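You operate a simulated robot arm through the tools that you are given. There is no shell and no other tool.

The job below is to be done with a simulated robot arm. You get a single attempt, and the scene is never put back.

## Task
Put things in order on the long table. At the end: the green tape roll from the long table is in the black tray; the blue tin (marked "ENAMEL") from the long table stands where the green tape roll stood; the orange corner guard stands where the blue tin stood; the yellow clip box stands on top of the green bearing; whatever was shut is shut again. Leave all else as you found it, and nothing knocked over.

Only the result counts: the job must be done as asked and must still hold three seconds after the hand-in. Knocking over, shifting, dropping, spilling or breaking anything else fails it.

## Robot
A 6-joint arm with a two-finger parallel gripper, fixed in place. Base frame: the origin is at the foot of the arm, x ahead of it, y to its left, z up; the work surface is at about z = 0. Lengths are in cm, angles in rad, forces in N, time in s.
With the tool pointing down near the work surface it reaches from about 18 to 46 cm from the base axis. Its first joint turns from -1.222 to 1.222 rad. Payload 1.9 kg.
The tool frame sits at the grasp point between the pads (the TCP): z along the fingers, y along the line on which they close. The tips reach 2.3 cm beyond it. Largest opening 9.4 cm; finger width 3.8, thickness 1; the body of the gripper, 5.4 by 9.6 cm, starts 3.9 cm behind the TCP.
Orientation is that of the tool frame in the base frame, as [roll, pitch, yaw] about the fixed x, y, z axes, in that order (R = Rz(yaw) Ry(pitch) Rx(roll)). With the fingers straight down and closing along the base's y, the tool's x points along the base's -x, its y along +y and its z along -z.

## Interface
- The arm moves only by the tool arm_command. Its argument "plan" is a list of rows, each a list of 3 entries, a list of its own where there are three numbers: the opening, from 0 (shut) to 1 (fully open), then the shift along the tool's x, y, z in cm, then the turn, a rotation vector about the tool's x, y, z in rad. In form: [[jaw, [dx, dy, dz], [ax, ay, az]], ...]. A call has 1 to 20 rows; each row shifts and turns the commanded pose from where the row before left it, along the tool's axes as they then stand. A row lasts 0.2 s, in which the tool goes at most 5 cm and 0.15 rad; a call with a longer step from one row to the next is refused whole, and so is a gripper value outside its range. Where a pose cannot be reached the arm comes as near as it can. A force on the tool above 40 N (or 10 N above the force at the start of the call, whichever is more), or a blocked arm, ends the call early, and 0.2 s more pass. Each finger travels about 10.8 cm/s and halts on what it meets, pressing with about 31 N; the grip force reading is that of the motor and also rises with nothing between the fingers. The clock runs only during rows and for 0.2 s after the last one: add rows that do not move to give the fingers time. It gives the time, the measured TCP pose, the force on the tool (base axes), the opening and the grip force at its end, in the units of the frame above (readings bear some noise), with the torque about the TCP (base axes, N m) and any sound that the robot's microphone picked up.
- Cameras (640 x 400 px; columns grow to the right, rows downward): "scene" is fixed at [6.89, 32.76, 41.46]; the picture's right is [-0.61, -0.79, 0.00], its down [-0.52, 0.40, -0.75] and it looks along [0.60, -0.46, -0.66] (base axes); focal length 214 px, centre (320, 200). "wrist" rides on the gripper at [8.6, 1.6, -7.4] in the tool frame; the picture's right is [-0.18, 0.98, 0.00], its down [-0.58, -0.11, -0.81] and it looks along [-0.79, -0.15, 0.59] (tool axes); focal length 243 px, centre (320, 200). There is no depth. A picture from a camera that has moved, and an enlarged one, comes with that camera's place and axes in the base frame and with its lens.
- get_image(camera): a new picture of that camera. No time passes.
- enlarge(camera, box): a new picture of the part [left, top, right, bottom] of that camera's present view, enlarged. No time passes.
- job_done(): hands the job in; it is judged then, once.

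Nothing tells you positions but the pictures and the camera data. Unless the task says otherwise, let go and move clear before handing in.

The tools are called after "Call:" by a JSON object that holds its "method" and its "body". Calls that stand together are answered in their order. arm_command: Moves the arm, as the interface text tells. Its arguments: {"type":"object","properties":{"plan":{"type":"array","items":{"type":"array"}}},"required":["plan"]} The other tools are called the same way: get_image (camera) takes a picture; enlarge (camera, box) takes an enlarged picture of a part of a camera's view; job_done () hands the job in.

At the start:

```text
time: 0.0
tool_pos: [27.77, -6.15, 29.93]
ee_rot: [3.141, 0.0, 3.141]
wrist_force: [-0.6, 0.1, -0.6]
torque: [0.0, -0.03, -0.01]
width: 9.41
grip_force: 0.0
```

scene: 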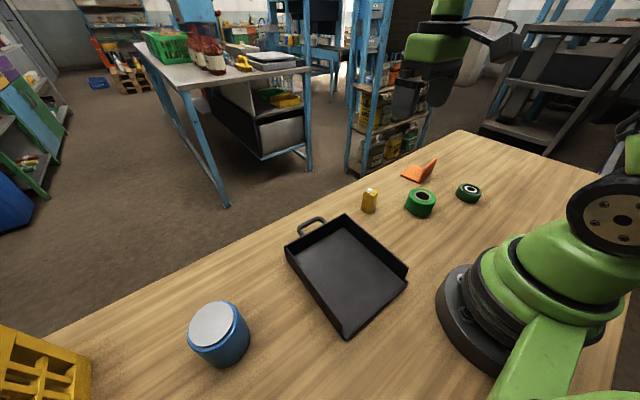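
wrist: 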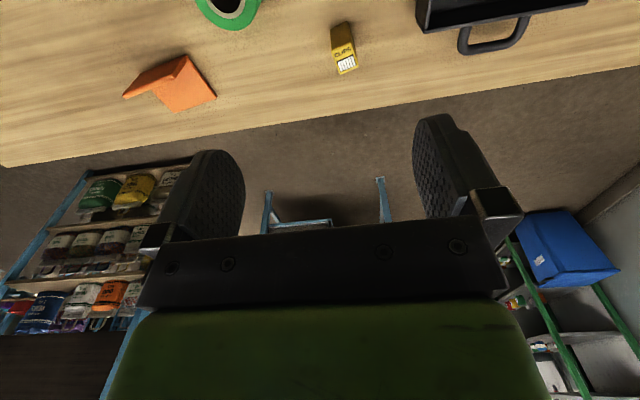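

I see a table with a blue tin, a black tray, a yellow clip box, a green tape roll, a green bearing and an orange corner guard. I'll enlarge the views first to locate everything precisely.

Call:
{"method": "enlarge", "body": {"camera": "scene", "box": [340, 140, 500, 240]}}

Call:
{"method": "enlarge", "body": {"camera": "scene", "box": [160, 200, 420, 400]}}

Call:
{"method": "enlarge", "body": {"camera": "wrist", "box": [100, 0, 400, 120]}}

```text
4.00 times, centred on (420, 190) of scene
camera zoom: at [6.89, 32.76, 41.46], right [-0.61, -0.79, 0.0], down [-0.52, 0.4, -0.75], along [0.6, -0.46, -0.66], focal length 858 px, centre (-80, 240)
```

zoom: 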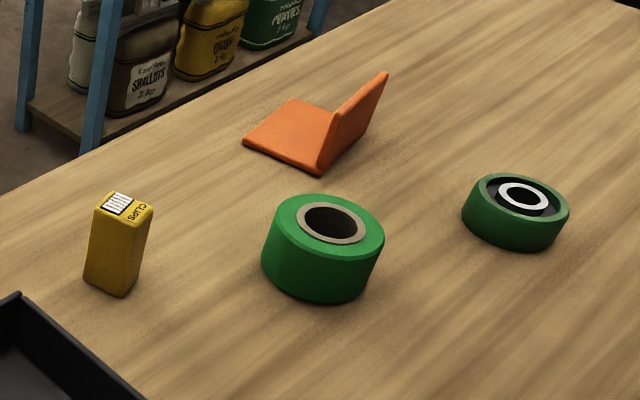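

```text
2.00 times, centred on (290, 300) of scene
camera zoom: at [6.89, 32.76, 41.46], right [-0.61, -0.79, 0.0], down [-0.52, 0.4, -0.75], along [0.6, -0.46, -0.66], focal length 429 px, centre (380, 0)
```

zoom: 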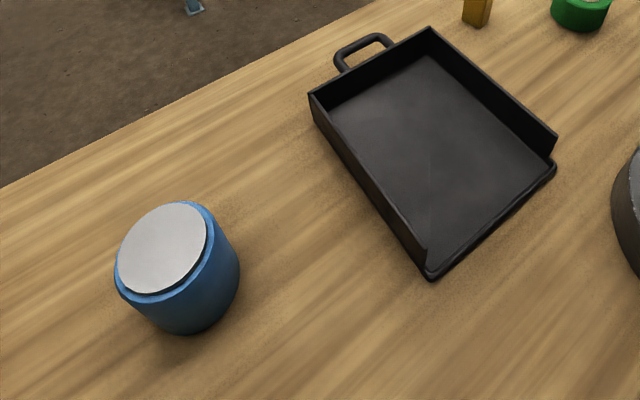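

```text
2.13 times, centred on (250, 60) of wrist
camera zoom: at [19.13, -4.49, 37.57], right [0.18, 0.98, 0.0], down [0.58, -0.11, 0.81], along [0.79, -0.15, -0.59], focal length 518 px, centre (469, 499)
```

zoom: 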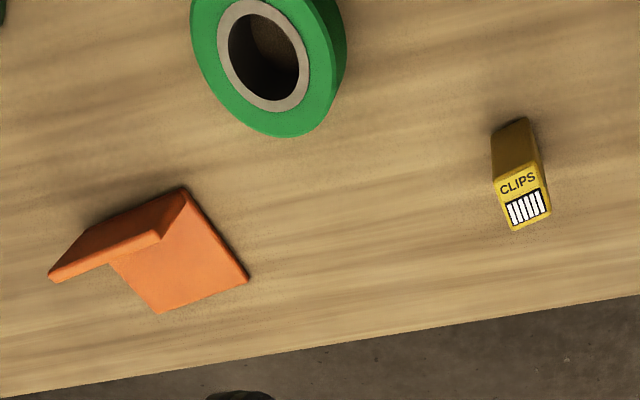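

The objects are roughly at: tape (25,-16), bearing (19.5,-32), guard (34,-29), clip box (33,-4.5), tin (26,38). I'll move to a viewing pose over the right side to measure with the wrist camera.

Call:
{"method": "arm_command", "body": {"plan": [[1, [3.44, -1.46, 0.48], [0, 0, 0]], [1, [3.44, -1.46, 0.48], [0, 0, 0]], [1, [3.44, -1.46, 0.48], [0, 0, 0]], [1, [3.44, -1.46, 0.48], [0, 0, 0]], [1, [0, 0, 0], [0, 0, 0.14]], [1, [0, 0, 0], [0, 0, 0.14]], [1, [0, 0, 0], [0, 0, 0.14]], [1, [0, 0, 0], [0, 0, 0.14]], [1, [0, 0, 0], [0, 0, 0.14]], [1, [0, 0, 0], [0, 0, 0]]]}}

Call:
{"method": "get_image", "body": {"camera": "wrist"}}

Call:
{"method": "enlarge", "body": {"camera": "wrist", "box": [0, 0, 640, 400]}}

```text
time: 2.2
tool_pos: [13.88, -11.79, 28.0]
ee_rot: [-3.141, -0.001, 2.439]
wrist_force: [-0.4, -0.3, 0.3]
torque: [0.0, 0.01, -0.01]
width: 9.41
grip_force: 0.0
```

```text
taken
camera wrist: at [8.36, -5.04, 35.67], right [0.78, 0.63, 0.0], down [0.37, -0.46, 0.81], along [0.51, -0.62, -0.59], focal length 243 px, centre (320, 200)
```

wrist: 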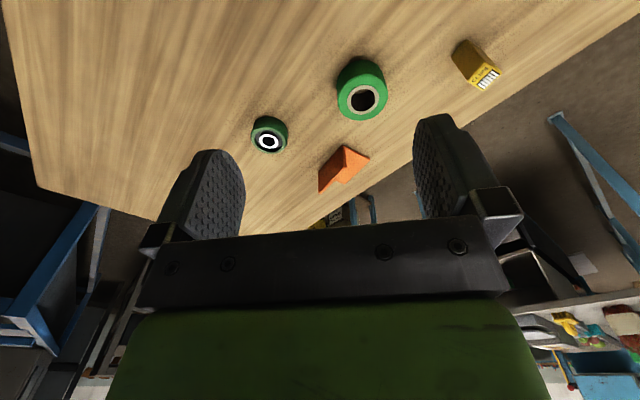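

```text
1.00 times, centred on (320, 200) of wrist (not enlarged: the box is as wide or as high as the picture)
camera zoom: at [8.36, -5.04, 35.67], right [0.78, 0.63, 0.0], down [0.37, -0.46, 0.81], along [0.51, -0.62, -0.59], focal length 243 px, centre (320, 200)
```

zoom: 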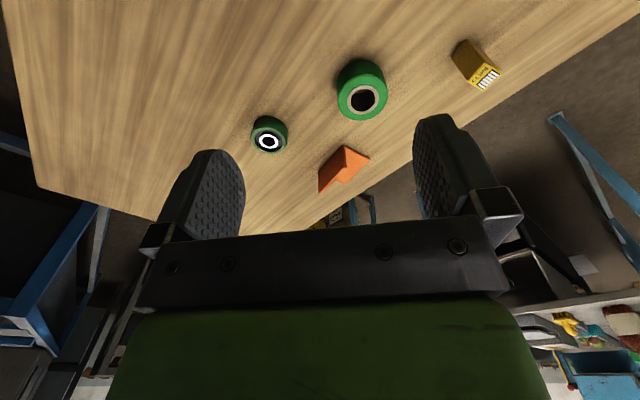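

All four right-hand objects are visible from here. I'll enlarge for triangulation against the scene camera.

Call:
{"method": "enlarge", "body": {"camera": "wrist", "box": [230, 20, 390, 120]}}

Call:
{"method": "enlarge", "body": {"camera": "wrist", "box": [230, 100, 390, 200]}}

Call:
{"method": "enlarge", "body": {"camera": "wrist", "box": [400, 20, 560, 120]}}

Call:
{"method": "enlarge", "body": {"camera": "scene", "box": [385, 145, 449, 185]}}

Call:
{"method": "enlarge", "body": {"camera": "scene", "box": [345, 175, 409, 215]}}

Call:
{"method": "enlarge", "body": {"camera": "scene", "box": [400, 170, 496, 230]}}

```text
4.00 times, centred on (310, 70) of wrist
camera zoom: at [8.36, -5.04, 35.67], right [0.78, 0.63, 0.0], down [0.37, -0.46, 0.81], along [0.51, -0.62, -0.59], focal length 970 px, centre (360, 720)
```

zoom: 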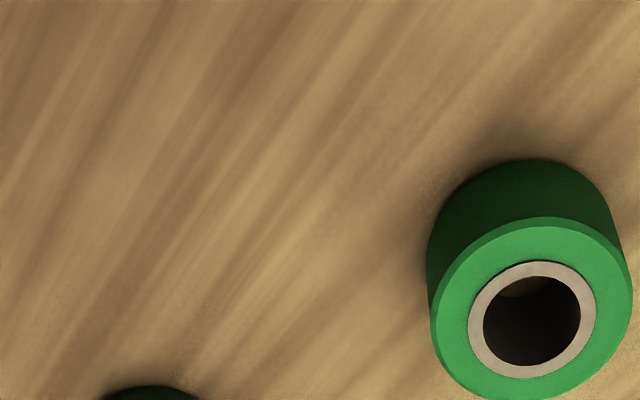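

```text
4.00 times, centred on (310, 150) of wrist
camera zoom: at [8.36, -5.04, 35.67], right [0.78, 0.63, 0.0], down [0.37, -0.46, 0.81], along [0.51, -0.62, -0.59], focal length 970 px, centre (360, 400)
```

zoom: 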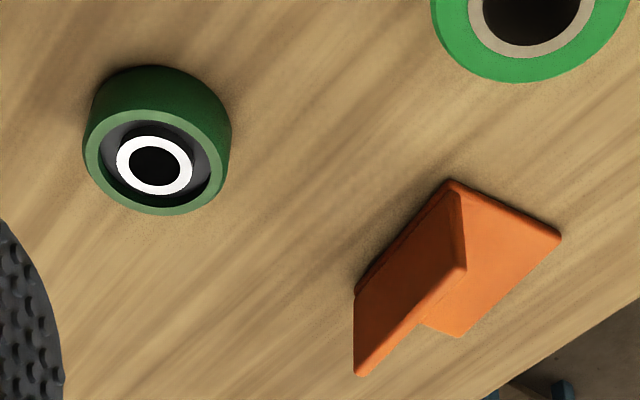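

```text
4.00 times, centred on (480, 70) of wrist
camera zoom: at [8.36, -5.04, 35.67], right [0.78, 0.63, 0.0], down [0.37, -0.46, 0.81], along [0.51, -0.62, -0.59], focal length 970 px, centre (-320, 720)
```

zoom: 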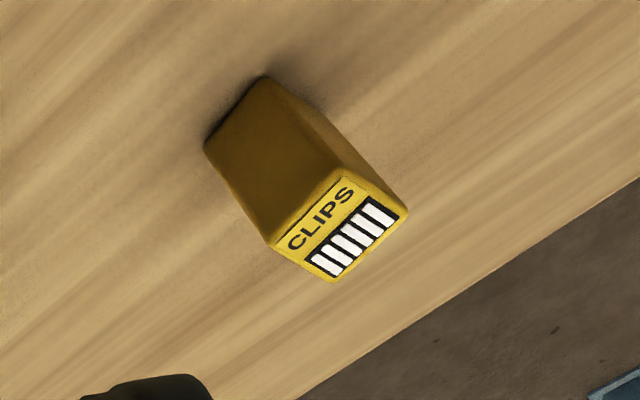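

```text
10.00 times, centred on (417, 165) of scene
camera zoom: at [6.89, 32.76, 41.46], right [-0.61, -0.79, 0.0], down [-0.52, 0.4, -0.75], along [0.6, -0.46, -0.66], focal length 2145 px, centre (-650, 550)
```

zoom: 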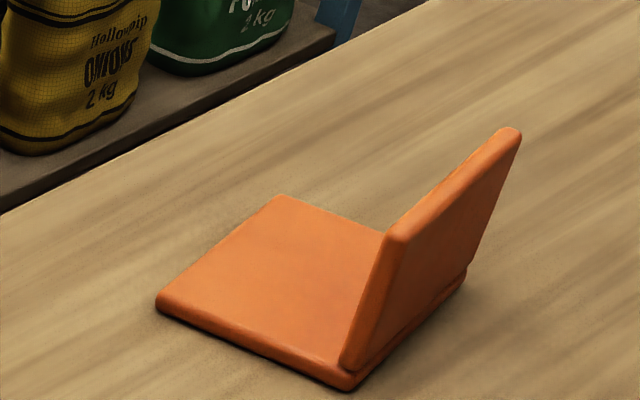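

```text
10.00 times, centred on (377, 195) of scene
camera zoom: at [6.89, 32.76, 41.46], right [-0.61, -0.79, 0.0], down [-0.52, 0.4, -0.75], along [0.6, -0.46, -0.66], focal length 2145 px, centre (-250, 250)
```

zoom: 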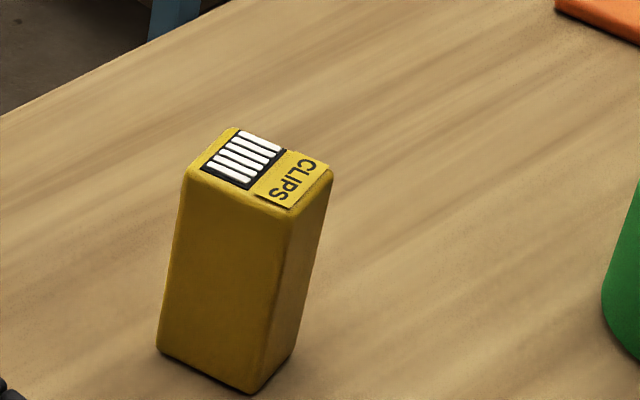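

```text
6.67 times, centred on (448, 200) of scene
camera zoom: at [6.89, 32.76, 41.46], right [-0.61, -0.79, 0.0], down [-0.52, 0.4, -0.75], along [0.6, -0.46, -0.66], focal length 1430 px, centre (-533, 200)
```

zoom: 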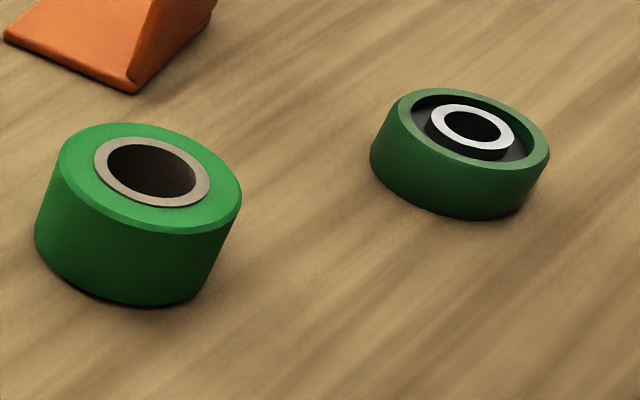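

Triangulating both cameras gives: tape centre (25.1,-15.8), height 4.5, Ø7.3; bearing (19.15,-32.0), height 2.6; clip box (33.1,-3.85), height 6.7, turned 13°; guard base about (35.2,-30), wall along x≈32, 5.5 high. I'll move above the tape now.

Call:
{"method": "arm_command", "body": {"plan": [[1, [-2.23, 0.84, 3.2], [0, 0, 0]], [1, [-2.23, 0.84, 3.2], [0, 0, 0]], [1, [-2.23, 0.84, 3.2], [0, 0, 0]], [1, [-2.23, 0.84, 3.2], [0, 0, 0]], [1, [-2.23, 0.84, 3.2], [0, 0, 0]], [1, [0, 0, 0], [0, 0, 0]]]}}

Call:
{"method": "get_image", "body": {"camera": "wrist"}}

Call:
{"method": "get_image", "body": {"camera": "scene"}}

```text
time: 3.6
tool_pos: [25.35, -15.89, 12.07]
ee_rot: [3.14, 0.0, 2.442]
wrist_force: [-0.4, -0.6, -0.4]
torque: [0.05, 0.0, 0.01]
width: 9.41
grip_force: 0.0
```

```text
taken
camera wrist: at [19.78, -9.07, 19.62], right [0.77, 0.63, 0.0], down [0.37, -0.46, 0.81], along [0.51, -0.62, -0.59], focal length 243 px, centre (320, 200)
```

wrist: 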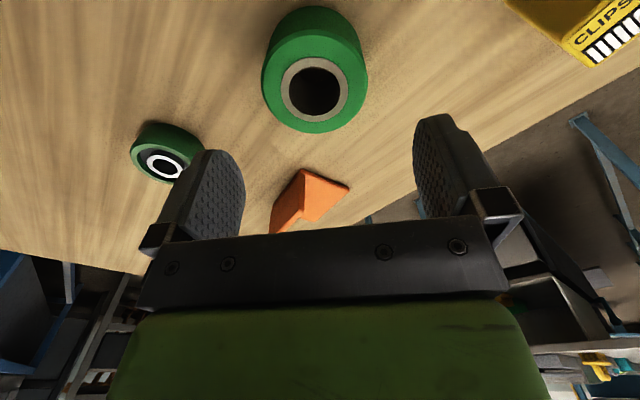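

```text
taken
```

scene: 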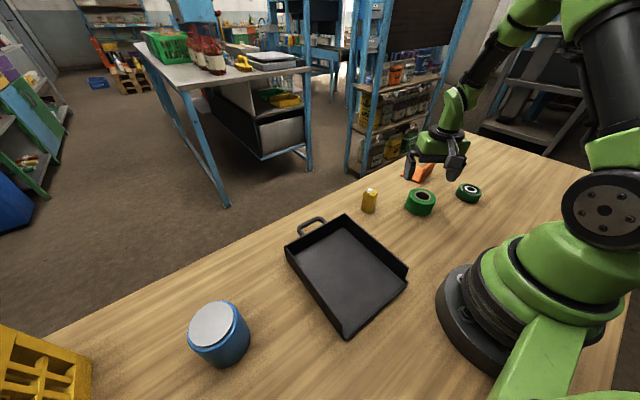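

The tape centre computes to (25.0,-15.9) from this view too, so I'll correct slightly, descend and grip it.

Call:
{"method": "arm_command", "body": {"plan": [[1, [0.25, -0.21, 3], [0, 0, 0]], [1, [0, 0, 3], [0, 0, 0]], [1, [0, 0, 2], [0, 0, 0]], [1, [0, 0, 1], [0, 0, 0]], [1, [0, 0, 0], [0, 0, 0]], [0.7, [0, 0, 0], [0, 0, 0]], [0.6, [0, 0, 0], [0, 0, 0]], [0.5, [0, 0, 0], [0, 0, 0]], [0.5, [0, 0, 0], [0, 0, 0]]]}}

Call:
{"method": "get_image", "body": {"camera": "scene"}}

```text
time: 5.6
tool_pos: [24.81, -16.0, 3.18]
ee_rot: [-3.14, -0.001, 2.441]
wrist_force: [0.4, 0.7, 0.1]
torque: [0.02, -0.02, -0.01]
width: 6.88
grip_force: 30.9
```

```text
taken
```

scene: 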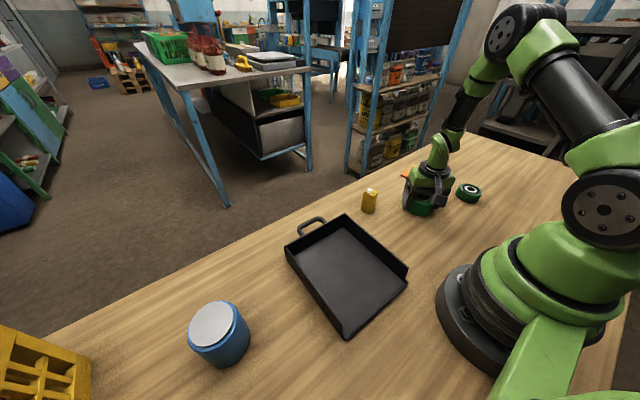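

The tape is gripped (6.9 cm). I'll lift it, square up the yaw, and carry it over the tray centre, about (22.3,13.8).

Call:
{"method": "arm_command", "body": {"plan": [[0.5, [0, 0, -2], [0, 0, 0]], [0.5, [0, 0, -4], [0, 0, 0]], [0.5, [0, 0, -4], [0, 0, 0]], [0.5, [0, 0, -2], [0, 0, 0]], [0.5, [0, 0, 0], [0, 0, -0.14]], [0.5, [0, 0, 0], [0, 0, -0.14]], [0.5, [0, 0, 0], [0, 0, -0.14]], [0.5, [0, 0, 0], [0, 0, -0.14]], [0.5, [0, 0, 0], [0, 0, -0.14]], [0.5, [0.36, 4.26, 0], [0, 0, 0]], [0.5, [0.36, 4.26, 0], [0, 0, 0]], [0.5, [0.36, 4.26, 0], [0, 0, 0]], [0.5, [0.36, 4.26, 0], [0, 0, 0]], [0.5, [0.36, 4.26, 0], [0, 0, 0]], [0.5, [0.36, 4.26, 0], [0, 0, 0]], [0.5, [0.36, 4.26, 0], [0, 0, 0]], [0.5, [0, 0, 0], [0, 0, 0]]]}}

Call:
{"method": "get_image", "body": {"camera": "scene"}}

Call:
{"method": "get_image", "body": {"camera": "wrist"}}

```text
time: 9.2
tool_pos: [22.49, 14.18, 14.97]
ee_rot: [3.141, 0.0, 3.138]
wrist_force: [0.5, 0.4, -1.5]
torque: [0.01, -0.04, 0.0]
width: 6.86
grip_force: 31.3
```

```text
taken
```

scene: 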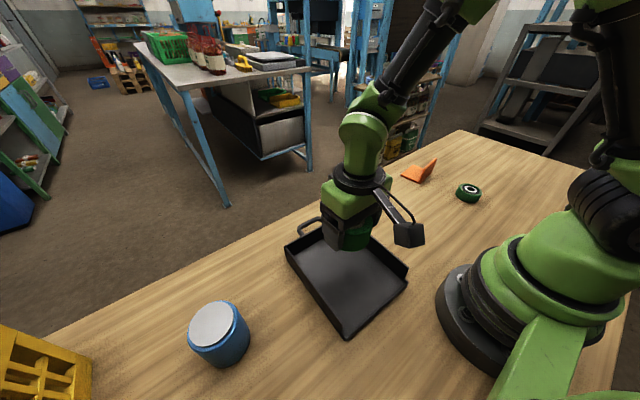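

```text
taken
camera wrist: at [13.87, 15.68, 22.58], right [0.18, 0.98, 0.0], down [0.58, -0.11, 0.81], along [0.79, -0.15, -0.59], focal length 243 px, centre (320, 200)
```

wrist: 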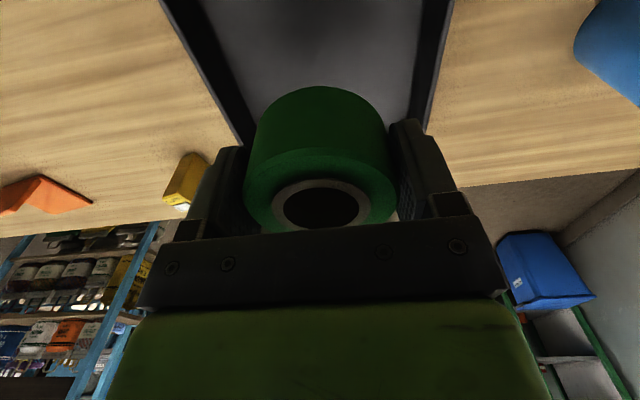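

The tray is under the tape and its walls are clear of the fingers on both sides. I'll descend, with small steps at the end.

Call:
{"method": "arm_command", "body": {"plan": [[0.5, [0, -0.2, 4], [0, 0, 0]], [0.5, [0, 0, 4], [0, 0, 0]], [0.5, [0, 0, 2], [0, 0, 0]], [0.5, [0, 0, 0.5], [0, 0, 0]], [0.5, [0, 0, 0.2], [0, 0, 0]], [0.5, [0, 0, 0], [0, 0, 0]]]}}

Call:
{"method": "enlarge", "body": {"camera": "scene", "box": [260, 180, 420, 280]}}

Call:
{"method": "get_image", "body": {"camera": "wrist"}}

```text
time: 10.6
tool_pos: [22.56, 13.67, 4.27]
ee_rot: [-3.14, -0.001, 3.141]
wrist_force: [-0.2, 0.1, -1.5]
torque: [0.0, 0.01, 0.02]
width: 6.87
grip_force: 30.8
```

```text
4.00 times, centred on (340, 230) of scene
camera zoom: at [6.89, 32.76, 41.46], right [-0.61, -0.79, 0.0], down [-0.52, 0.4, -0.75], along [0.6, -0.46, -0.66], focal length 858 px, centre (240, 80)
```

zoom: 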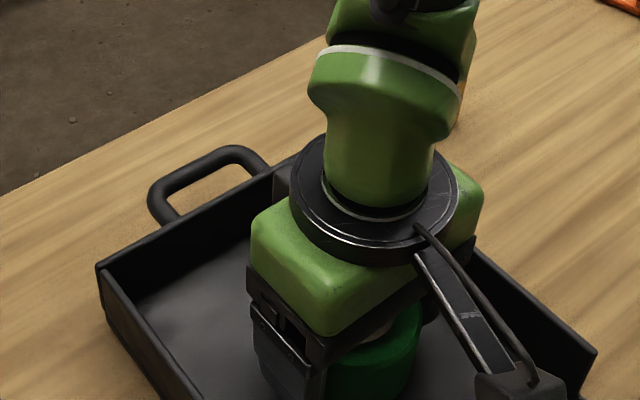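

```text
taken
camera wrist: at [13.81, 15.32, 11.9], right [0.18, 0.98, 0.0], down [0.58, -0.11, 0.81], along [0.79, -0.15, -0.59], focal length 243 px, centre (320, 200)
```

wrist: 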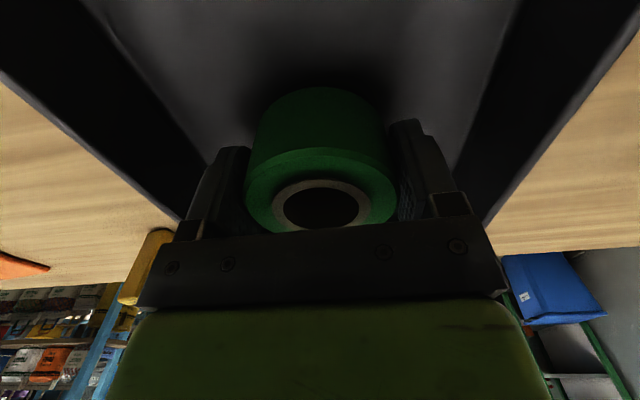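

The tape bottom is about 1 cm above table level. I'll continue down gently until contact.

Call:
{"method": "arm_command", "body": {"plan": [[0.5, [0, 0, 0.2], [0, 0, 0]], [0.5, [0, 0, 0.2], [0, 0, 0]], [0.5, [0, 0, 0], [0, 0, 0]]]}}

Call:
{"method": "arm_command", "body": {"plan": [[0.5, [0, 0, 0.15], [0, 0, 0]], [0.5, [0, 0, 0], [0, 0, 0]]]}}

Call:
{"method": "arm_command", "body": {"plan": [[0.5, [0, 0, 0.15], [0, 0, 0]], [0.5, [0, 0, 0], [0, 0, 0]]]}}

```text
time: 11.4
tool_pos: [22.39, 13.8, 3.9]
ee_rot: [-3.142, 0.0, 3.142]
wrist_force: [0.2, 0.1, -0.1]
torque: [0.0, -0.02, 0.02]
width: 6.9
grip_force: 31.0
```

```text
time: 12.0
tool_pos: [22.36, 13.69, 3.75]
ee_rot: [-3.141, 0.001, -3.141]
wrist_force: [-0.6, 0.0, -0.4]
torque: [-0.02, -0.01, -0.01]
width: 6.87
grip_force: 31.1
```

```text
time: 12.6
tool_pos: [22.48, 13.75, 3.8]
ee_rot: [-3.141, 0.001, 3.14]
wrist_force: [0.0, -0.1, -0.5]
torque: [0.02, -0.01, 0.03]
width: 6.91
grip_force: 31.0
```

Call:
{"method": "arm_command", "body": {"plan": [[0.5, [0, 0, 0.15], [0, 0, 0]], [0.5, [0, 0, 0], [0, 0, 0]]]}}

Call:
{"method": "arm_command", "body": {"plan": [[0.5, [0, 0, 0.15], [0, 0, 0]], [0.5, [0, 0, 0], [0, 0, 0]]]}}

Call:
{"method": "enlarge", "body": {"camera": "wrist", "box": [200, 40, 440, 190]}}

```text
time: 13.2
tool_pos: [22.4, 13.7, 3.57]
ee_rot: [-3.14, 0.0, 3.141]
wrist_force: [0.1, 0.3, -1.2]
torque: [0.01, 0.04, 0.03]
width: 6.88
grip_force: 31.0
```

```text
time: 13.8
tool_pos: [22.44, 13.69, 3.27]
ee_rot: [3.139, 0.001, 3.141]
wrist_force: [-4.3, -2.5, 31.9]
torque: [-0.1, -0.07, 0.07]
width: 6.9
grip_force: 30.8
```

```text
2.67 times, centred on (320, 115) of wrist
camera zoom: at [13.75, 15.3, 10.96], right [0.18, 0.98, 0.0], down [0.58, -0.11, 0.81], along [0.79, -0.15, -0.59], focal length 647 px, centre (320, 427)
```

zoom: 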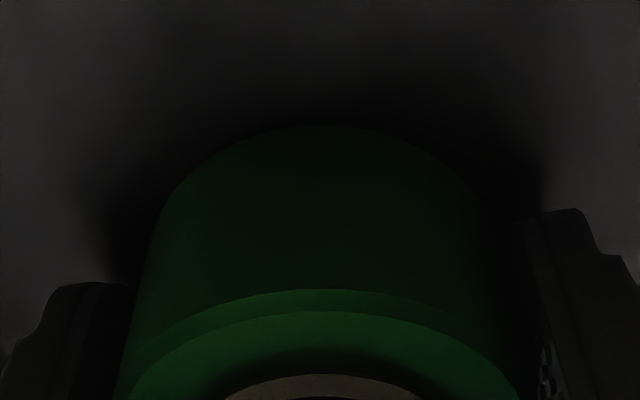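

Contact with the tray floor (about 32 N). I'll relieve slightly, open and rise straight up.

Call:
{"method": "arm_command", "body": {"plan": [[0.5, [0, 0, -0.1], [0, 0, 0]], [0.8, [0, 0, 0], [0, 0, 0]], [1, [0, 0, 0], [0, 0, 0]], [1, [0, 0, 0], [0, 0, 0]], [1, [0, 0, -2], [0, 0, 0]], [1, [0, 0, -4], [0, 0, 0]], [1, [0, 0, -4], [0, 0, 0]], [1, [0, 0, -4], [0, 0, 0]], [1, [0, 0, -4], [0, 0, 0]], [1, [0, 0, -3], [0, 0, 0]], [1, [0, 0, 0], [0, 0, 0]]]}}

Call:
{"method": "get_image", "body": {"camera": "wrist"}}

Call:
{"method": "get_image", "body": {"camera": "scene"}}

```text
time: 16.2
tool_pos: [22.39, 13.78, 24.42]
ee_rot: [-3.141, 0.0, 3.14]
wrist_force: [0.3, 0.2, -0.1]
torque: [0.01, 0.0, 0.04]
width: 9.43
grip_force: 0.0
```

```text
taken
camera wrist: at [13.72, 15.43, 32.07], right [0.18, 0.98, 0.0], down [0.58, -0.11, 0.81], along [0.79, -0.15, -0.59], focal length 243 px, centre (320, 200)
```

wrist: 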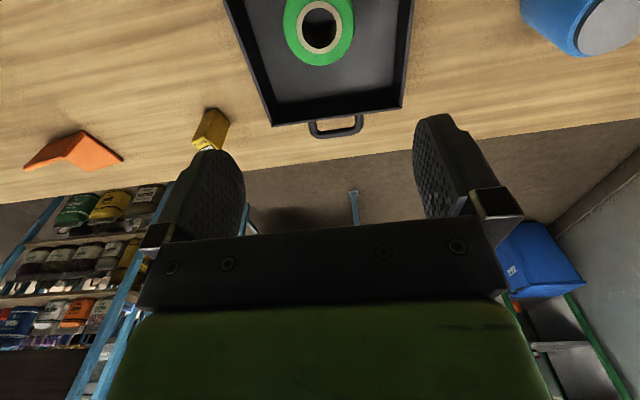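

```text
taken
```

scene: 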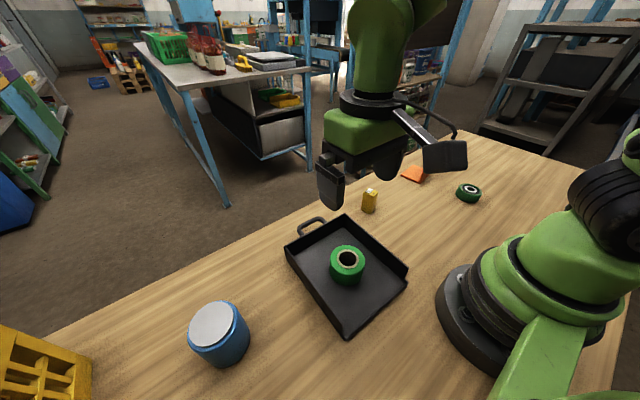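

The tape sits in the tray and the tray has not moved. Next I'll go to a viewing pose toward the tin.

Call:
{"method": "arm_command", "body": {"plan": [[1, [1.23, 4.47, 0], [0, 0, 0]], [1, [1.23, 4.47, 0], [0, 0, 0]], [1, [1.23, 4.47, 0], [0, 0, 0]], [1, [0, 0, 0], [0, 0, -0.14]], [1, [0, 0, 0], [0, 0, -0.14]], [1, [0, 0, 0], [0, 0, -0.14]], [1, [0, 0, 0], [0, 0, -0.14]], [1, [0, 0, 0], [0, 0, -0.14]], [1, [0, 0, 0], [0, 0, -0.14]], [1, [0, 0, 0], [0, 0, -0.13]], [1, [0, 0, 0], [0, 0, 0]]]}}

Call:
{"method": "get_image", "body": {"camera": "wrist"}}

Call:
{"method": "enlarge", "body": {"camera": "scene", "box": [170, 290, 266, 380]}}

```text
time: 18.6
tool_pos: [18.72, 27.11, 24.46]
ee_rot: [-3.141, -0.001, -2.169]
wrist_force: [0.1, 1.1, -0.1]
torque: [0.02, -0.01, -0.04]
width: 9.4
grip_force: 0.1
```

```text
taken
camera wrist: at [12.49, 20.9, 32.06], right [-0.71, 0.71, 0.0], down [0.42, 0.42, 0.81], along [0.57, 0.57, -0.59], focal length 243 px, centre (320, 200)
```

wrist: 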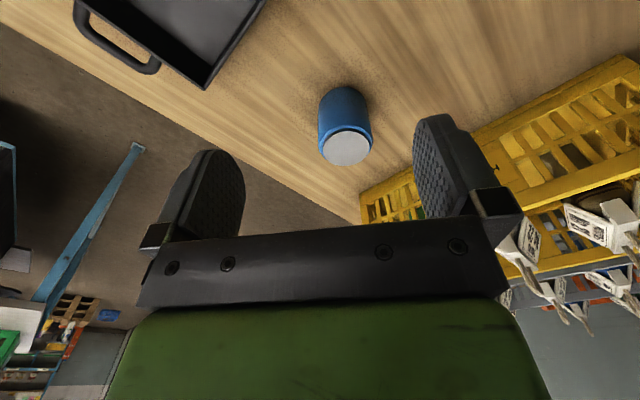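

```text
4.44 times, centred on (218, 335) of scene
camera zoom: at [6.89, 32.76, 41.46], right [-0.61, -0.79, 0.0], down [-0.52, 0.4, -0.75], along [0.6, -0.46, -0.66], focal length 953 px, centre (773, -400)
```

zoom: 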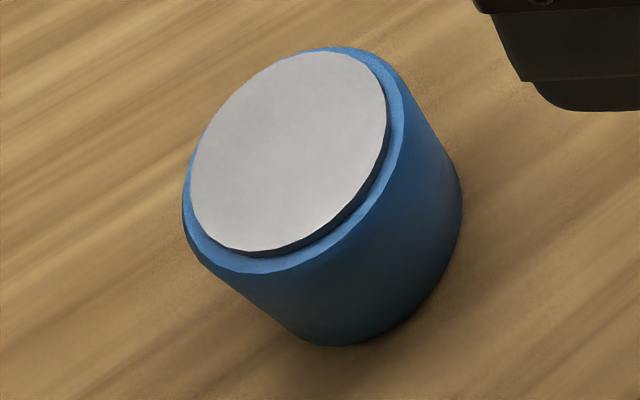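

Call:
{"method": "enlarge", "body": {"camera": "wrist", "box": [280, 70, 420, 180]}}

Call:
{"method": "enlarge", "body": {"camera": "wrist", "box": [340, 40, 640, 240]}}

```text
3.64 times, centred on (350, 125) of wrist
camera zoom: at [12.49, 20.9, 32.06], right [-0.71, 0.71, 0.0], down [0.42, 0.42, 0.81], along [0.57, 0.57, -0.59], focal length 882 px, centre (211, 473)
```

zoom: 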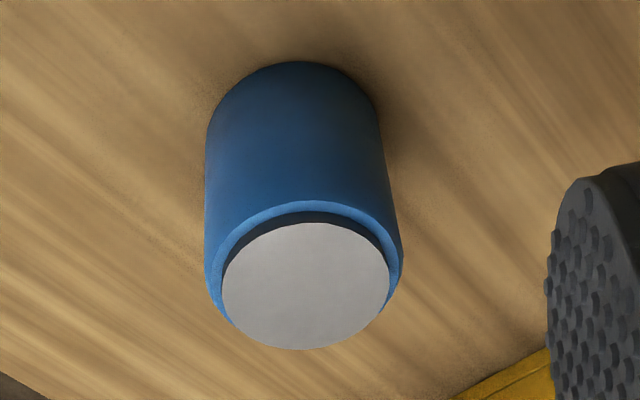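

```text
2.00 times, centred on (490, 140) of wrist
camera zoom: at [12.49, 20.9, 32.06], right [-0.71, 0.71, 0.0], down [0.42, 0.42, 0.81], along [0.57, 0.57, -0.59], focal length 485 px, centre (-20, 320)
```

zoom: 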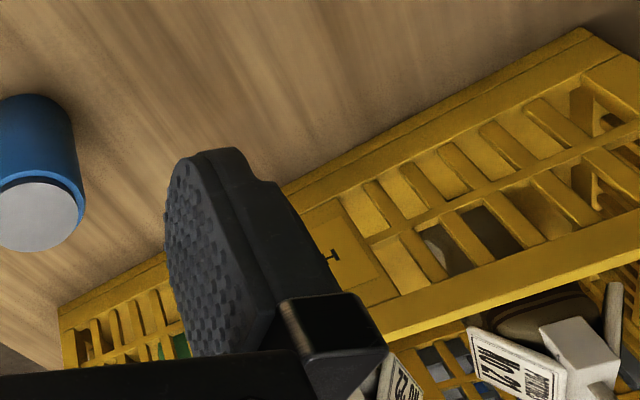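

The tin's centre computes to about (25.0, 37.9), Ø≈7, height≈8.6, standing clear of the yellow crate. I'll move above it and check alignment.

Call:
{"method": "arm_command", "body": {"plan": [[1, [-2.49, 0.18, 2.39], [0, 0, 0]], [1, [-2.49, 0.18, 2.39], [0, 0, 0]], [1, [-2.49, 0.18, 2.39], [0, 0, 0]], [1, [-2.49, 0.18, 2.39], [0, 0, 0]], [1, [-2.49, 0.17, 2.2], [0, 0, 0]], [1, [0, 0, 0], [0, 0, 0]]]}}

Call:
{"method": "get_image", "body": {"camera": "wrist"}}

Call:
{"method": "get_image", "body": {"camera": "scene"}}

```text
time: 20.0
tool_pos: [25.03, 37.82, 12.67]
ee_rot: [3.141, 0.001, -2.17]
wrist_force: [0.0, 0.1, 0.7]
torque: [-0.02, 0.02, 0.01]
width: 9.4
grip_force: 0.1
```

```text
taken
camera wrist: at [18.74, 31.65, 20.28], right [-0.71, 0.71, 0.0], down [0.42, 0.42, 0.81], along [0.57, 0.57, -0.59], focal length 243 px, centre (320, 200)
```

wrist: 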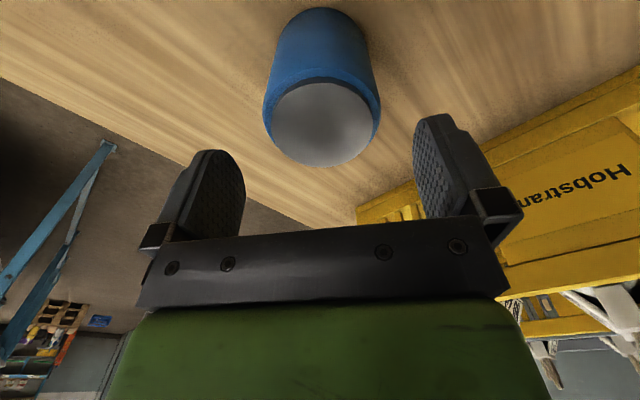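

```text
taken
```

scene: 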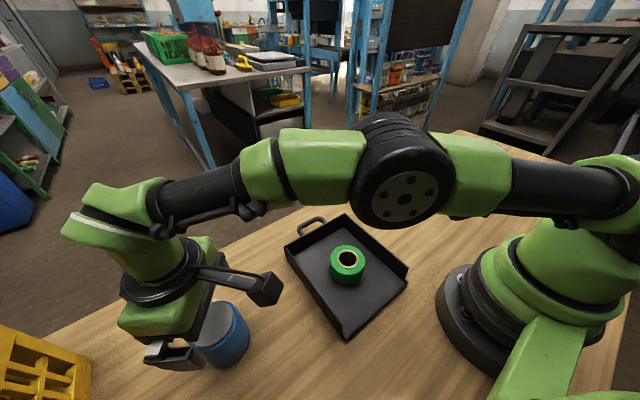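

Alignment is confirmed: the lid centre reads (24.9,38.0). I'll descend to z≈5.4 and grip.

Call:
{"method": "arm_command", "body": {"plan": [[1, [0, 0, 2.5], [0, 0, 0]], [1, [0, 0, 2.5], [0, 0, 0]], [1, [0, 0, 1.5], [0, 0, 0]], [1, [0, 0, 0.7], [0, 0, 0]], [1, [0, 0, 0], [0, 0, 0]], [0.7, [0, 0, 0], [0, 0, 0]], [0.6, [0, 0, 0], [0, 0, 0]], [0.5, [0, 0, 0], [0, 0, 0]], [0.5, [0, 0, 0], [0, 0, 0]]]}}

Call:
{"method": "get_image", "body": {"camera": "wrist"}}

Call:
{"method": "get_image", "body": {"camera": "scene"}}

```text
time: 22.0
tool_pos: [25.02, 37.8, 5.34]
ee_rot: [3.141, -0.001, -2.173]
wrist_force: [-0.8, 1.9, 1.0]
torque: [0.09, -0.05, 0.02]
width: 6.95
grip_force: 31.4
```

```text
taken
camera wrist: at [18.75, 31.58, 13.08], right [-0.71, 0.71, 0.0], down [0.42, 0.42, 0.81], along [0.57, 0.57, -0.59], focal length 243 px, centre (320, 200)
```

wrist: 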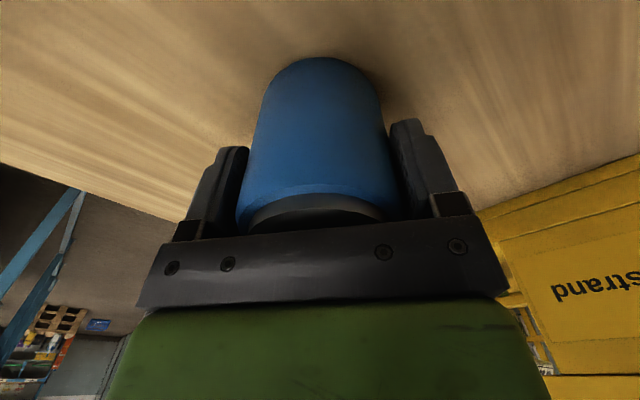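

```text
taken
```

scene: 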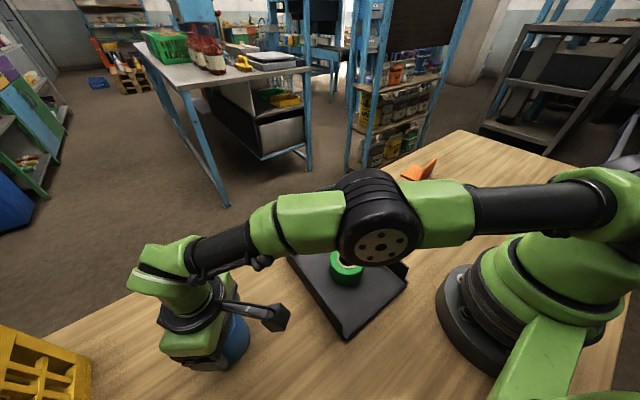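

The tin is gripped (6.95 cm). I'll lift, retract inward and turn the wrist to suit the tape's old place.

Call:
{"method": "arm_command", "body": {"plan": [[0.5, [0, 0, -1], [0, 0, 0]], [0.5, [0, 0, -3], [0, 0, 0]], [0.5, [0, 0, -3], [0, 0, 0]], [0.5, [0, 0, -3], [0, 0, 0]], [0.5, [4, 0, 0], [0, 0, 0]], [0.5, [4, 0, 0], [0, 0, 0]], [0.5, [4, 0, 0], [0, 0, 0]], [0.5, [0, 0, 0], [0, 0, 0.139]], [0.5, [0, 0, 0], [0, 0, 0.139]], [0.5, [0, 0, 0], [0, 0, 0.139]], [0.5, [0, 0, 0], [0, 0, 0.139]], [0.5, [0, 0, 0], [0, 0, 0.139]], [0.5, [0, 0, 0], [0, 0, 0.139]], [0.5, [0, 0, 0], [0, 0, 0.139]], [0.5, [0, 0, 0], [0, 0, 0.139]], [0.5, [0, 0, 0], [0, 0, 0.139]], [0.5, [0, 0, 0], [0, 0, 0.139]], [0.5, [0, 0, 0], [0, 0, 0.139]], [0.5, [0, 0, 0], [0, 0, 0]]]}}

Call:
{"method": "get_image", "body": {"camera": "wrist"}}

Call:
{"method": "get_image", "body": {"camera": "scene"}}

```text
time: 26.0
tool_pos: [18.41, 28.11, 15.4]
ee_rot: [-3.141, -0.001, 2.581]
wrist_force: [0.0, -0.3, -3.8]
torque: [0.01, 0.0, -0.01]
width: 6.94
grip_force: 31.4
```

```text
taken
camera wrist: at [11.79, 34.02, 23.11], right [0.68, 0.73, 0.0], down [0.43, -0.4, 0.81], along [0.59, -0.55, -0.59], focal length 243 px, centre (320, 200)
```

wrist: 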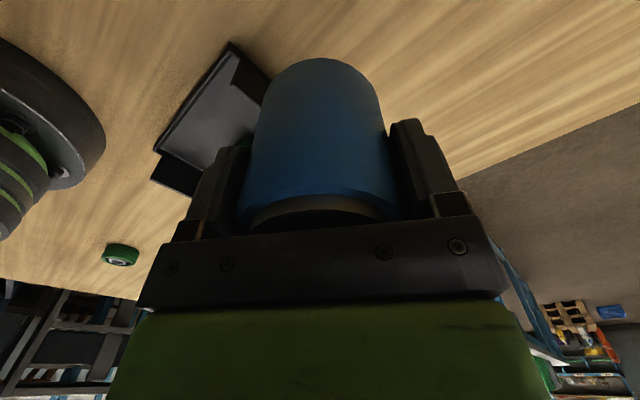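

```text
taken
```

scene: 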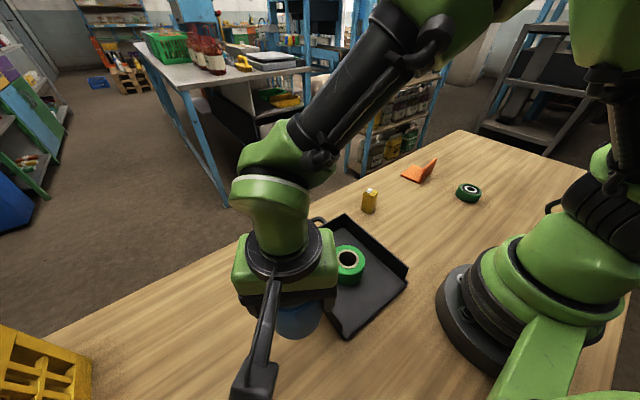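

The tin is secure (about 4 N of weight). Next I'll carry it across to above (25.0,-15.9).

Call:
{"method": "arm_command", "body": {"plan": [[0.5, [-2.895, -3.377, 0], [0, 0, 0]], [0.5, [-2.895, -3.377, 0], [0, 0, 0]], [0.5, [-2.895, -3.377, 0], [0, 0, 0]], [0.5, [-2.895, -3.377, 0], [0, 0, 0]], [0.5, [-2.895, -3.377, 0], [0, 0, 0]], [0.5, [-2.895, -3.377, 0], [0, 0, 0]], [0.5, [-2.895, -3.377, 0], [0, 0, 0]], [0.5, [-2.895, -3.377, 0], [0, 0, 0]], [0.5, [-2.895, -3.377, 0], [0, 0, 0]], [0.5, [-2.895, -3.377, 0], [0, 0, 0]], [0.5, [0, 0, 0], [0, 0, 0]]]}}

Call:
{"method": "get_image", "body": {"camera": "scene"}}

```text
time: 28.4
tool_pos: [24.8, -15.92, 15.39]
ee_rot: [3.14, 0.0, 2.583]
wrist_force: [-0.4, -0.5, -4.1]
torque: [0.04, 0.02, -0.02]
width: 6.94
grip_force: 30.8
```

```text
taken
```

scene: 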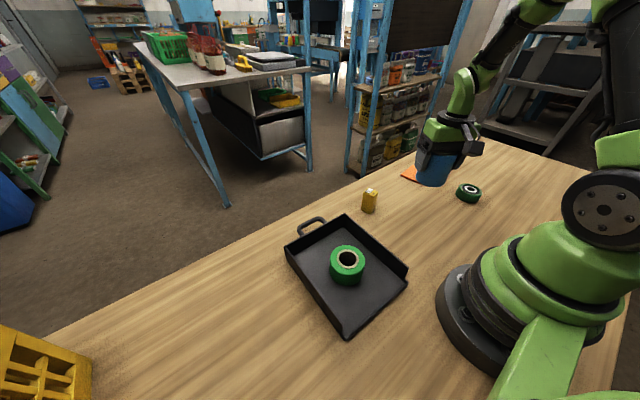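

The tin is over the target. I'll lower it most of the way, then in small steps to contact.

Call:
{"method": "arm_command", "body": {"plan": [[0.5, [-0.1, 0.06, 3], [0, 0, 0]], [0.5, [0, 0, 3], [0, 0, 0]], [0.5, [0, 0, 2.5], [0, 0, 0]], [0.5, [0, 0, 1], [0, 0, 0]], [0.5, [0, 0, 0.2], [0, 0, 0]], [0.5, [0, 0, 0], [0, 0, 0]]]}}

Call:
{"method": "arm_command", "body": {"plan": [[0.5, [0, 0, 0.15], [0, 0, 0]], [0.5, [0, 0, 0], [0, 0, 0]]]}}

Call:
{"method": "get_image", "body": {"camera": "scene"}}

```text
time: 29.8
tool_pos: [24.95, -16.02, 5.83]
ee_rot: [3.14, 0.0, 2.583]
wrist_force: [0.3, -0.2, -3.5]
torque: [0.02, -0.02, 0.02]
width: 6.96
grip_force: 31.4
```

```text
time: 30.4
tool_pos: [24.98, -15.99, 5.63]
ee_rot: [-3.141, 0.001, 2.581]
wrist_force: [0.4, 0.6, -3.6]
torque: [0.0, 0.0, 0.0]
width: 6.93
grip_force: 31.3
```

```text
taken
```

scene: 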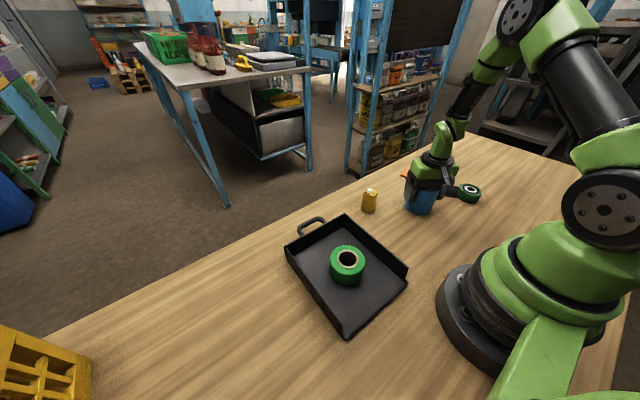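

Call:
{"method": "arm_command", "body": {"plan": [[0.5, [0, 0, 0.1], [0, 0, 0]], [0.5, [0, 0, 0], [0, 0, 0]]]}}

Call:
{"method": "arm_command", "body": {"plan": [[0.5, [0, 0, 0.1], [0, 0, 0]], [0.5, [0, 0, 0], [0, 0, 0]]]}}

Call:
{"method": "arm_command", "body": {"plan": [[0.5, [0, 0, 0.07], [0, 0, 0]], [0.5, [0, 0, 0], [0, 0, 0]]]}}

```text
time: 31.0
tool_pos: [25.02, -15.94, 5.58]
ee_rot: [-3.141, 0.001, 2.583]
wrist_force: [0.4, 0.1, -3.1]
torque: [0.04, -0.04, 0.02]
width: 6.95
grip_force: 31.0
```

```text
time: 31.6
tool_pos: [25.04, -15.95, 5.46]
ee_rot: [3.141, 0.001, 2.584]
wrist_force: [-5.2, 6.6, 22.6]
torque: [-0.28, -0.19, -0.08]
width: 6.97
grip_force: 31.4
```

```text
time: 32.2
tool_pos: [24.95, -16.01, 5.35]
ee_rot: [3.14, 0.002, 2.582]
wrist_force: [-0.5, 5.0, 27.3]
torque: [-0.02, -0.08, -0.29]
width: 6.96
grip_force: 31.1
```

The tin is on the table. I'll relieve, open, and rise.

Call:
{"method": "arm_command", "body": {"plan": [[0.5, [0, 0, -0.12], [0, 0, 0]], [0.8, [0, 0, 0], [0, 0, 0]], [1, [0, 0, 0], [0, 0, 0]], [1, [0, 0, 0], [0, 0, 0]], [1, [0, 0, -2], [0, 0, 0]], [1, [0, 0, -4], [0, 0, 0]], [1, [0, 0, -4], [0, 0, 0]], [1, [0, 0, -2], [0, 0, 0]], [1, [0, 0, 0], [0, 0, 0]]]}}

Call:
{"method": "get_image", "body": {"camera": "wrist"}}

Call:
{"method": "get_image", "body": {"camera": "scene"}}

```text
time: 34.2
tool_pos: [24.99, -16.09, 17.53]
ee_rot: [-3.141, 0.0, 2.583]
wrist_force: [0.3, 0.2, 0.3]
torque: [0.02, 0.0, -0.02]
width: 9.39
grip_force: 0.1
```

```text
taken
camera wrist: at [18.44, -10.21, 25.08], right [0.68, 0.74, 0.0], down [0.44, -0.4, 0.81], along [0.59, -0.55, -0.59], focal length 243 px, centre (320, 200)
```

wrist: 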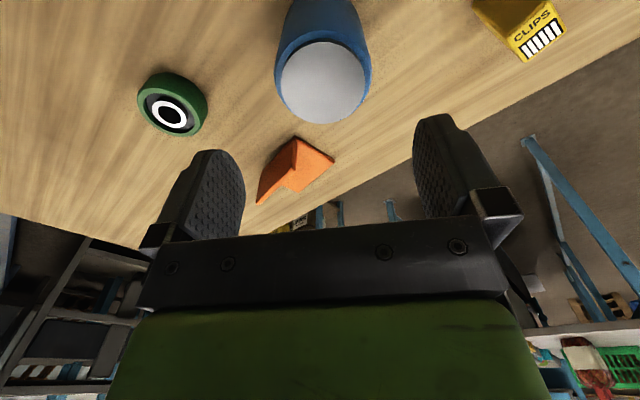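

```text
taken
```

scene: 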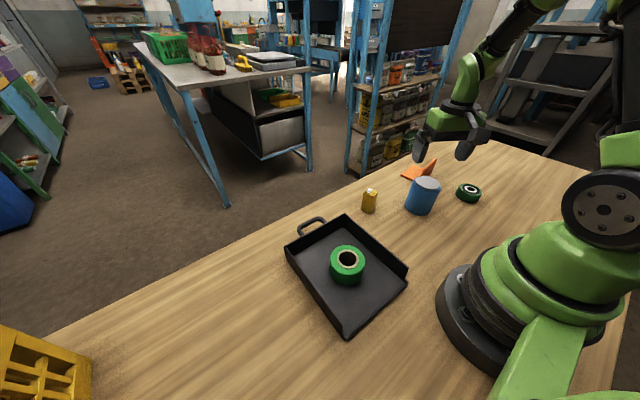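

The tin now stands at about (24.9,-16.0), where the tape was. Next is the orange guard: I'll turn the jaws across its upright wall and move above it.

Call:
{"method": "arm_command", "body": {"plan": [[1, [0, 0, 0], [0, 0, 0.1445]], [1, [0, 0, 0], [0, 0, 0.1445]], [1, [0, 0, 0], [0, 0, 0.1445]], [1, [0, 0, 0], [0, 0, 0.1445]], [1, [0, 0, 0], [0, 0, 0.1445]], [1, [0, 0, 0], [0, 0, 0.1445]], [1, [-3.85, 1.3, 0], [0, 0, 0]], [1, [-3.85, 1.3, 1.5], [0, 0, 0]], [1, [-3.85, 1.3, 2], [0, 0, 0]], [1, [-3.85, 1.3, 2], [0, 0, 0]], [0.6, [0, 0, 0], [0, 0, 0]], [0.6, [0, 0, 0], [0, 0, 0]]]}}

Call:
{"method": "get_image", "body": {"camera": "wrist"}}

Call:
{"method": "get_image", "body": {"camera": "scene"}}

```text
time: 36.8
tool_pos: [32.25, -30.54, 12.33]
ee_rot: [-3.141, -0.002, 1.716]
wrist_force: [0.0, -0.4, 0.6]
torque: [0.03, 0.0, 0.02]
width: 5.67
grip_force: 0.0
```

```text
taken
camera wrist: at [32.47, -21.77, 19.88], right [1.0, -0.04, 0.0], down [-0.02, -0.59, 0.81], along [-0.03, -0.81, -0.59], focal length 243 px, centre (320, 200)
```

wrist: 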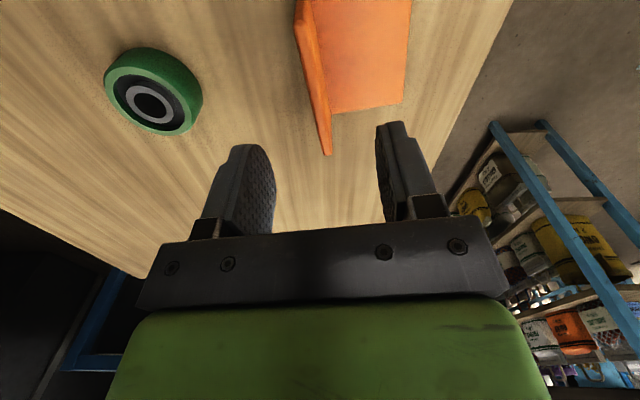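

```text
taken
```

scene: 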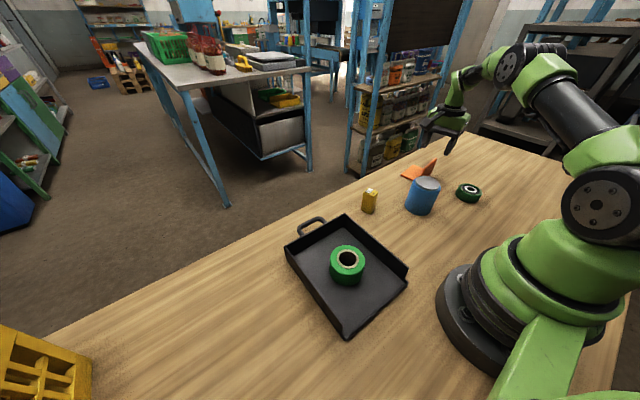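

Call:
{"method": "enlarge", "body": {"camera": "wrist", "box": [220, 0, 460, 160]}}

Call:
{"method": "enlarge", "body": {"camera": "scene", "box": [390, 110, 486, 190]}}

```text
2.50 times, centred on (340, 80) of wrist
camera zoom: at [32.47, -21.77, 19.88], right [1.0, -0.04, 0.0], down [-0.02, -0.59, 0.81], along [-0.03, -0.81, -0.59], focal length 606 px, centre (270, 500)
```

zoom: 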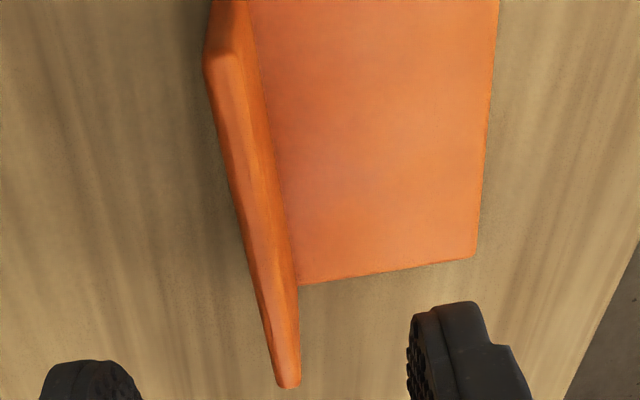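

```text
5.00 times, centred on (438, 150) of scene
camera zoom: at [6.89, 32.76, 41.46], right [-0.61, -0.79, 0.0], down [-0.52, 0.4, -0.75], along [0.6, -0.46, -0.66], focal length 1072 px, centre (-270, 450)
```

zoom: 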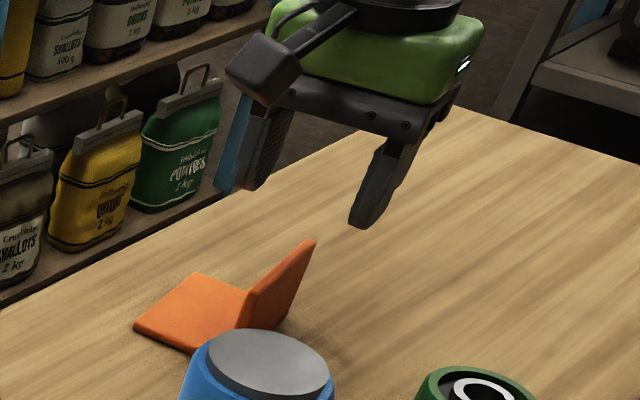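

The wall's mid-line is at about x=32.0 at this y. I'll shift slightly, descend to z≈3.6 (tips above the base plate), and close.

Call:
{"method": "arm_command", "body": {"plan": [[0.6, [0.03, -0.2, 3], [0, 0, 0]], [0.6, [0, 0, 3], [0, 0, 0]], [0.6, [0, 0, 1.7], [0, 0, 0]], [0.6, [0, 0, 1], [0, 0, 0]], [0.6, [0, 0, 0], [0, 0, 0]]]}}

Call:
{"method": "get_image", "body": {"camera": "wrist"}}

Call:
{"method": "enlarge", "body": {"camera": "scene", "box": [390, 110, 486, 190]}}

```text
time: 38.0
tool_pos: [32.08, -30.57, 3.47]
ee_rot: [3.14, 0.0, 1.715]
wrist_force: [0.1, -0.2, 0.9]
torque: [-0.02, 0.01, 0.02]
width: 5.63
grip_force: 0.1
```

```text
taken
camera wrist: at [32.42, -21.76, 10.99], right [1.0, -0.04, 0.0], down [-0.02, -0.59, 0.81], along [-0.03, -0.81, -0.59], focal length 243 px, centre (320, 200)
```

wrist: 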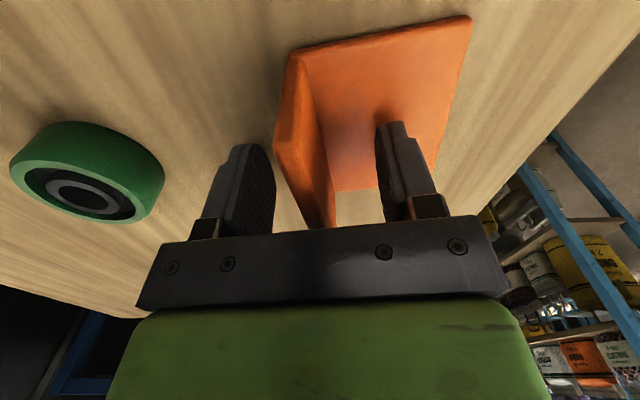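

```text
5.00 times, centred on (438, 150) of scene
camera zoom: at [6.89, 32.76, 41.46], right [-0.61, -0.79, 0.0], down [-0.52, 0.4, -0.75], along [0.6, -0.46, -0.66], focal length 1072 px, centre (-270, 450)
```

zoom: 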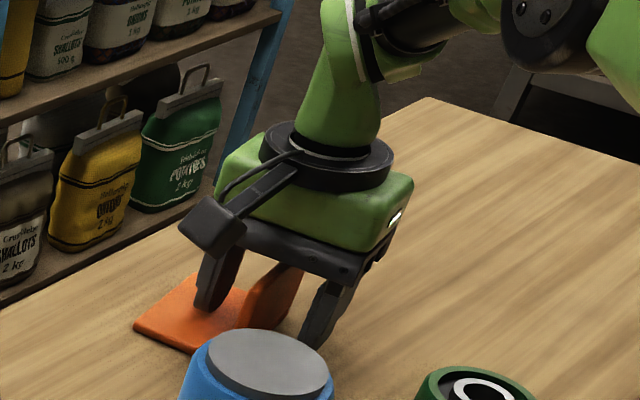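

The wall is between the fingers and the tips clear the plate. I'll close now, then lift a little and check.

Call:
{"method": "arm_command", "body": {"plan": [[0.4, [0, 0, 0], [0, 0, 0]], [0.25, [0, 0, 0], [0, 0, 0]], [0.1, [0, 0, 0], [0, 0, 0]], [0, [0, 0, 0], [0, 0, 0]], [0, [0, 0, 0], [0, 0, 0]], [0, [0, 0, 0], [0, 0, 0]]]}}

Call:
{"method": "get_image", "body": {"camera": "wrist"}}

```text
time: 39.4
tool_pos: [32.13, -30.52, 3.46]
ee_rot: [-3.141, 0.001, 1.715]
wrist_force: [0.0, 0.2, 0.3]
torque: [-0.01, 0.02, -0.02]
width: 0.76
grip_force: 31.3
```

```text
taken
camera wrist: at [32.42, -21.76, 11.01], right [1.0, -0.04, 0.0], down [-0.02, -0.59, 0.81], along [-0.03, -0.81, -0.59], focal length 243 px, centre (320, 200)
```

wrist: 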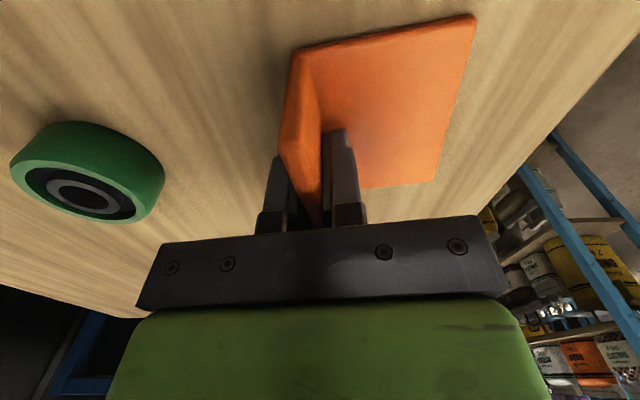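

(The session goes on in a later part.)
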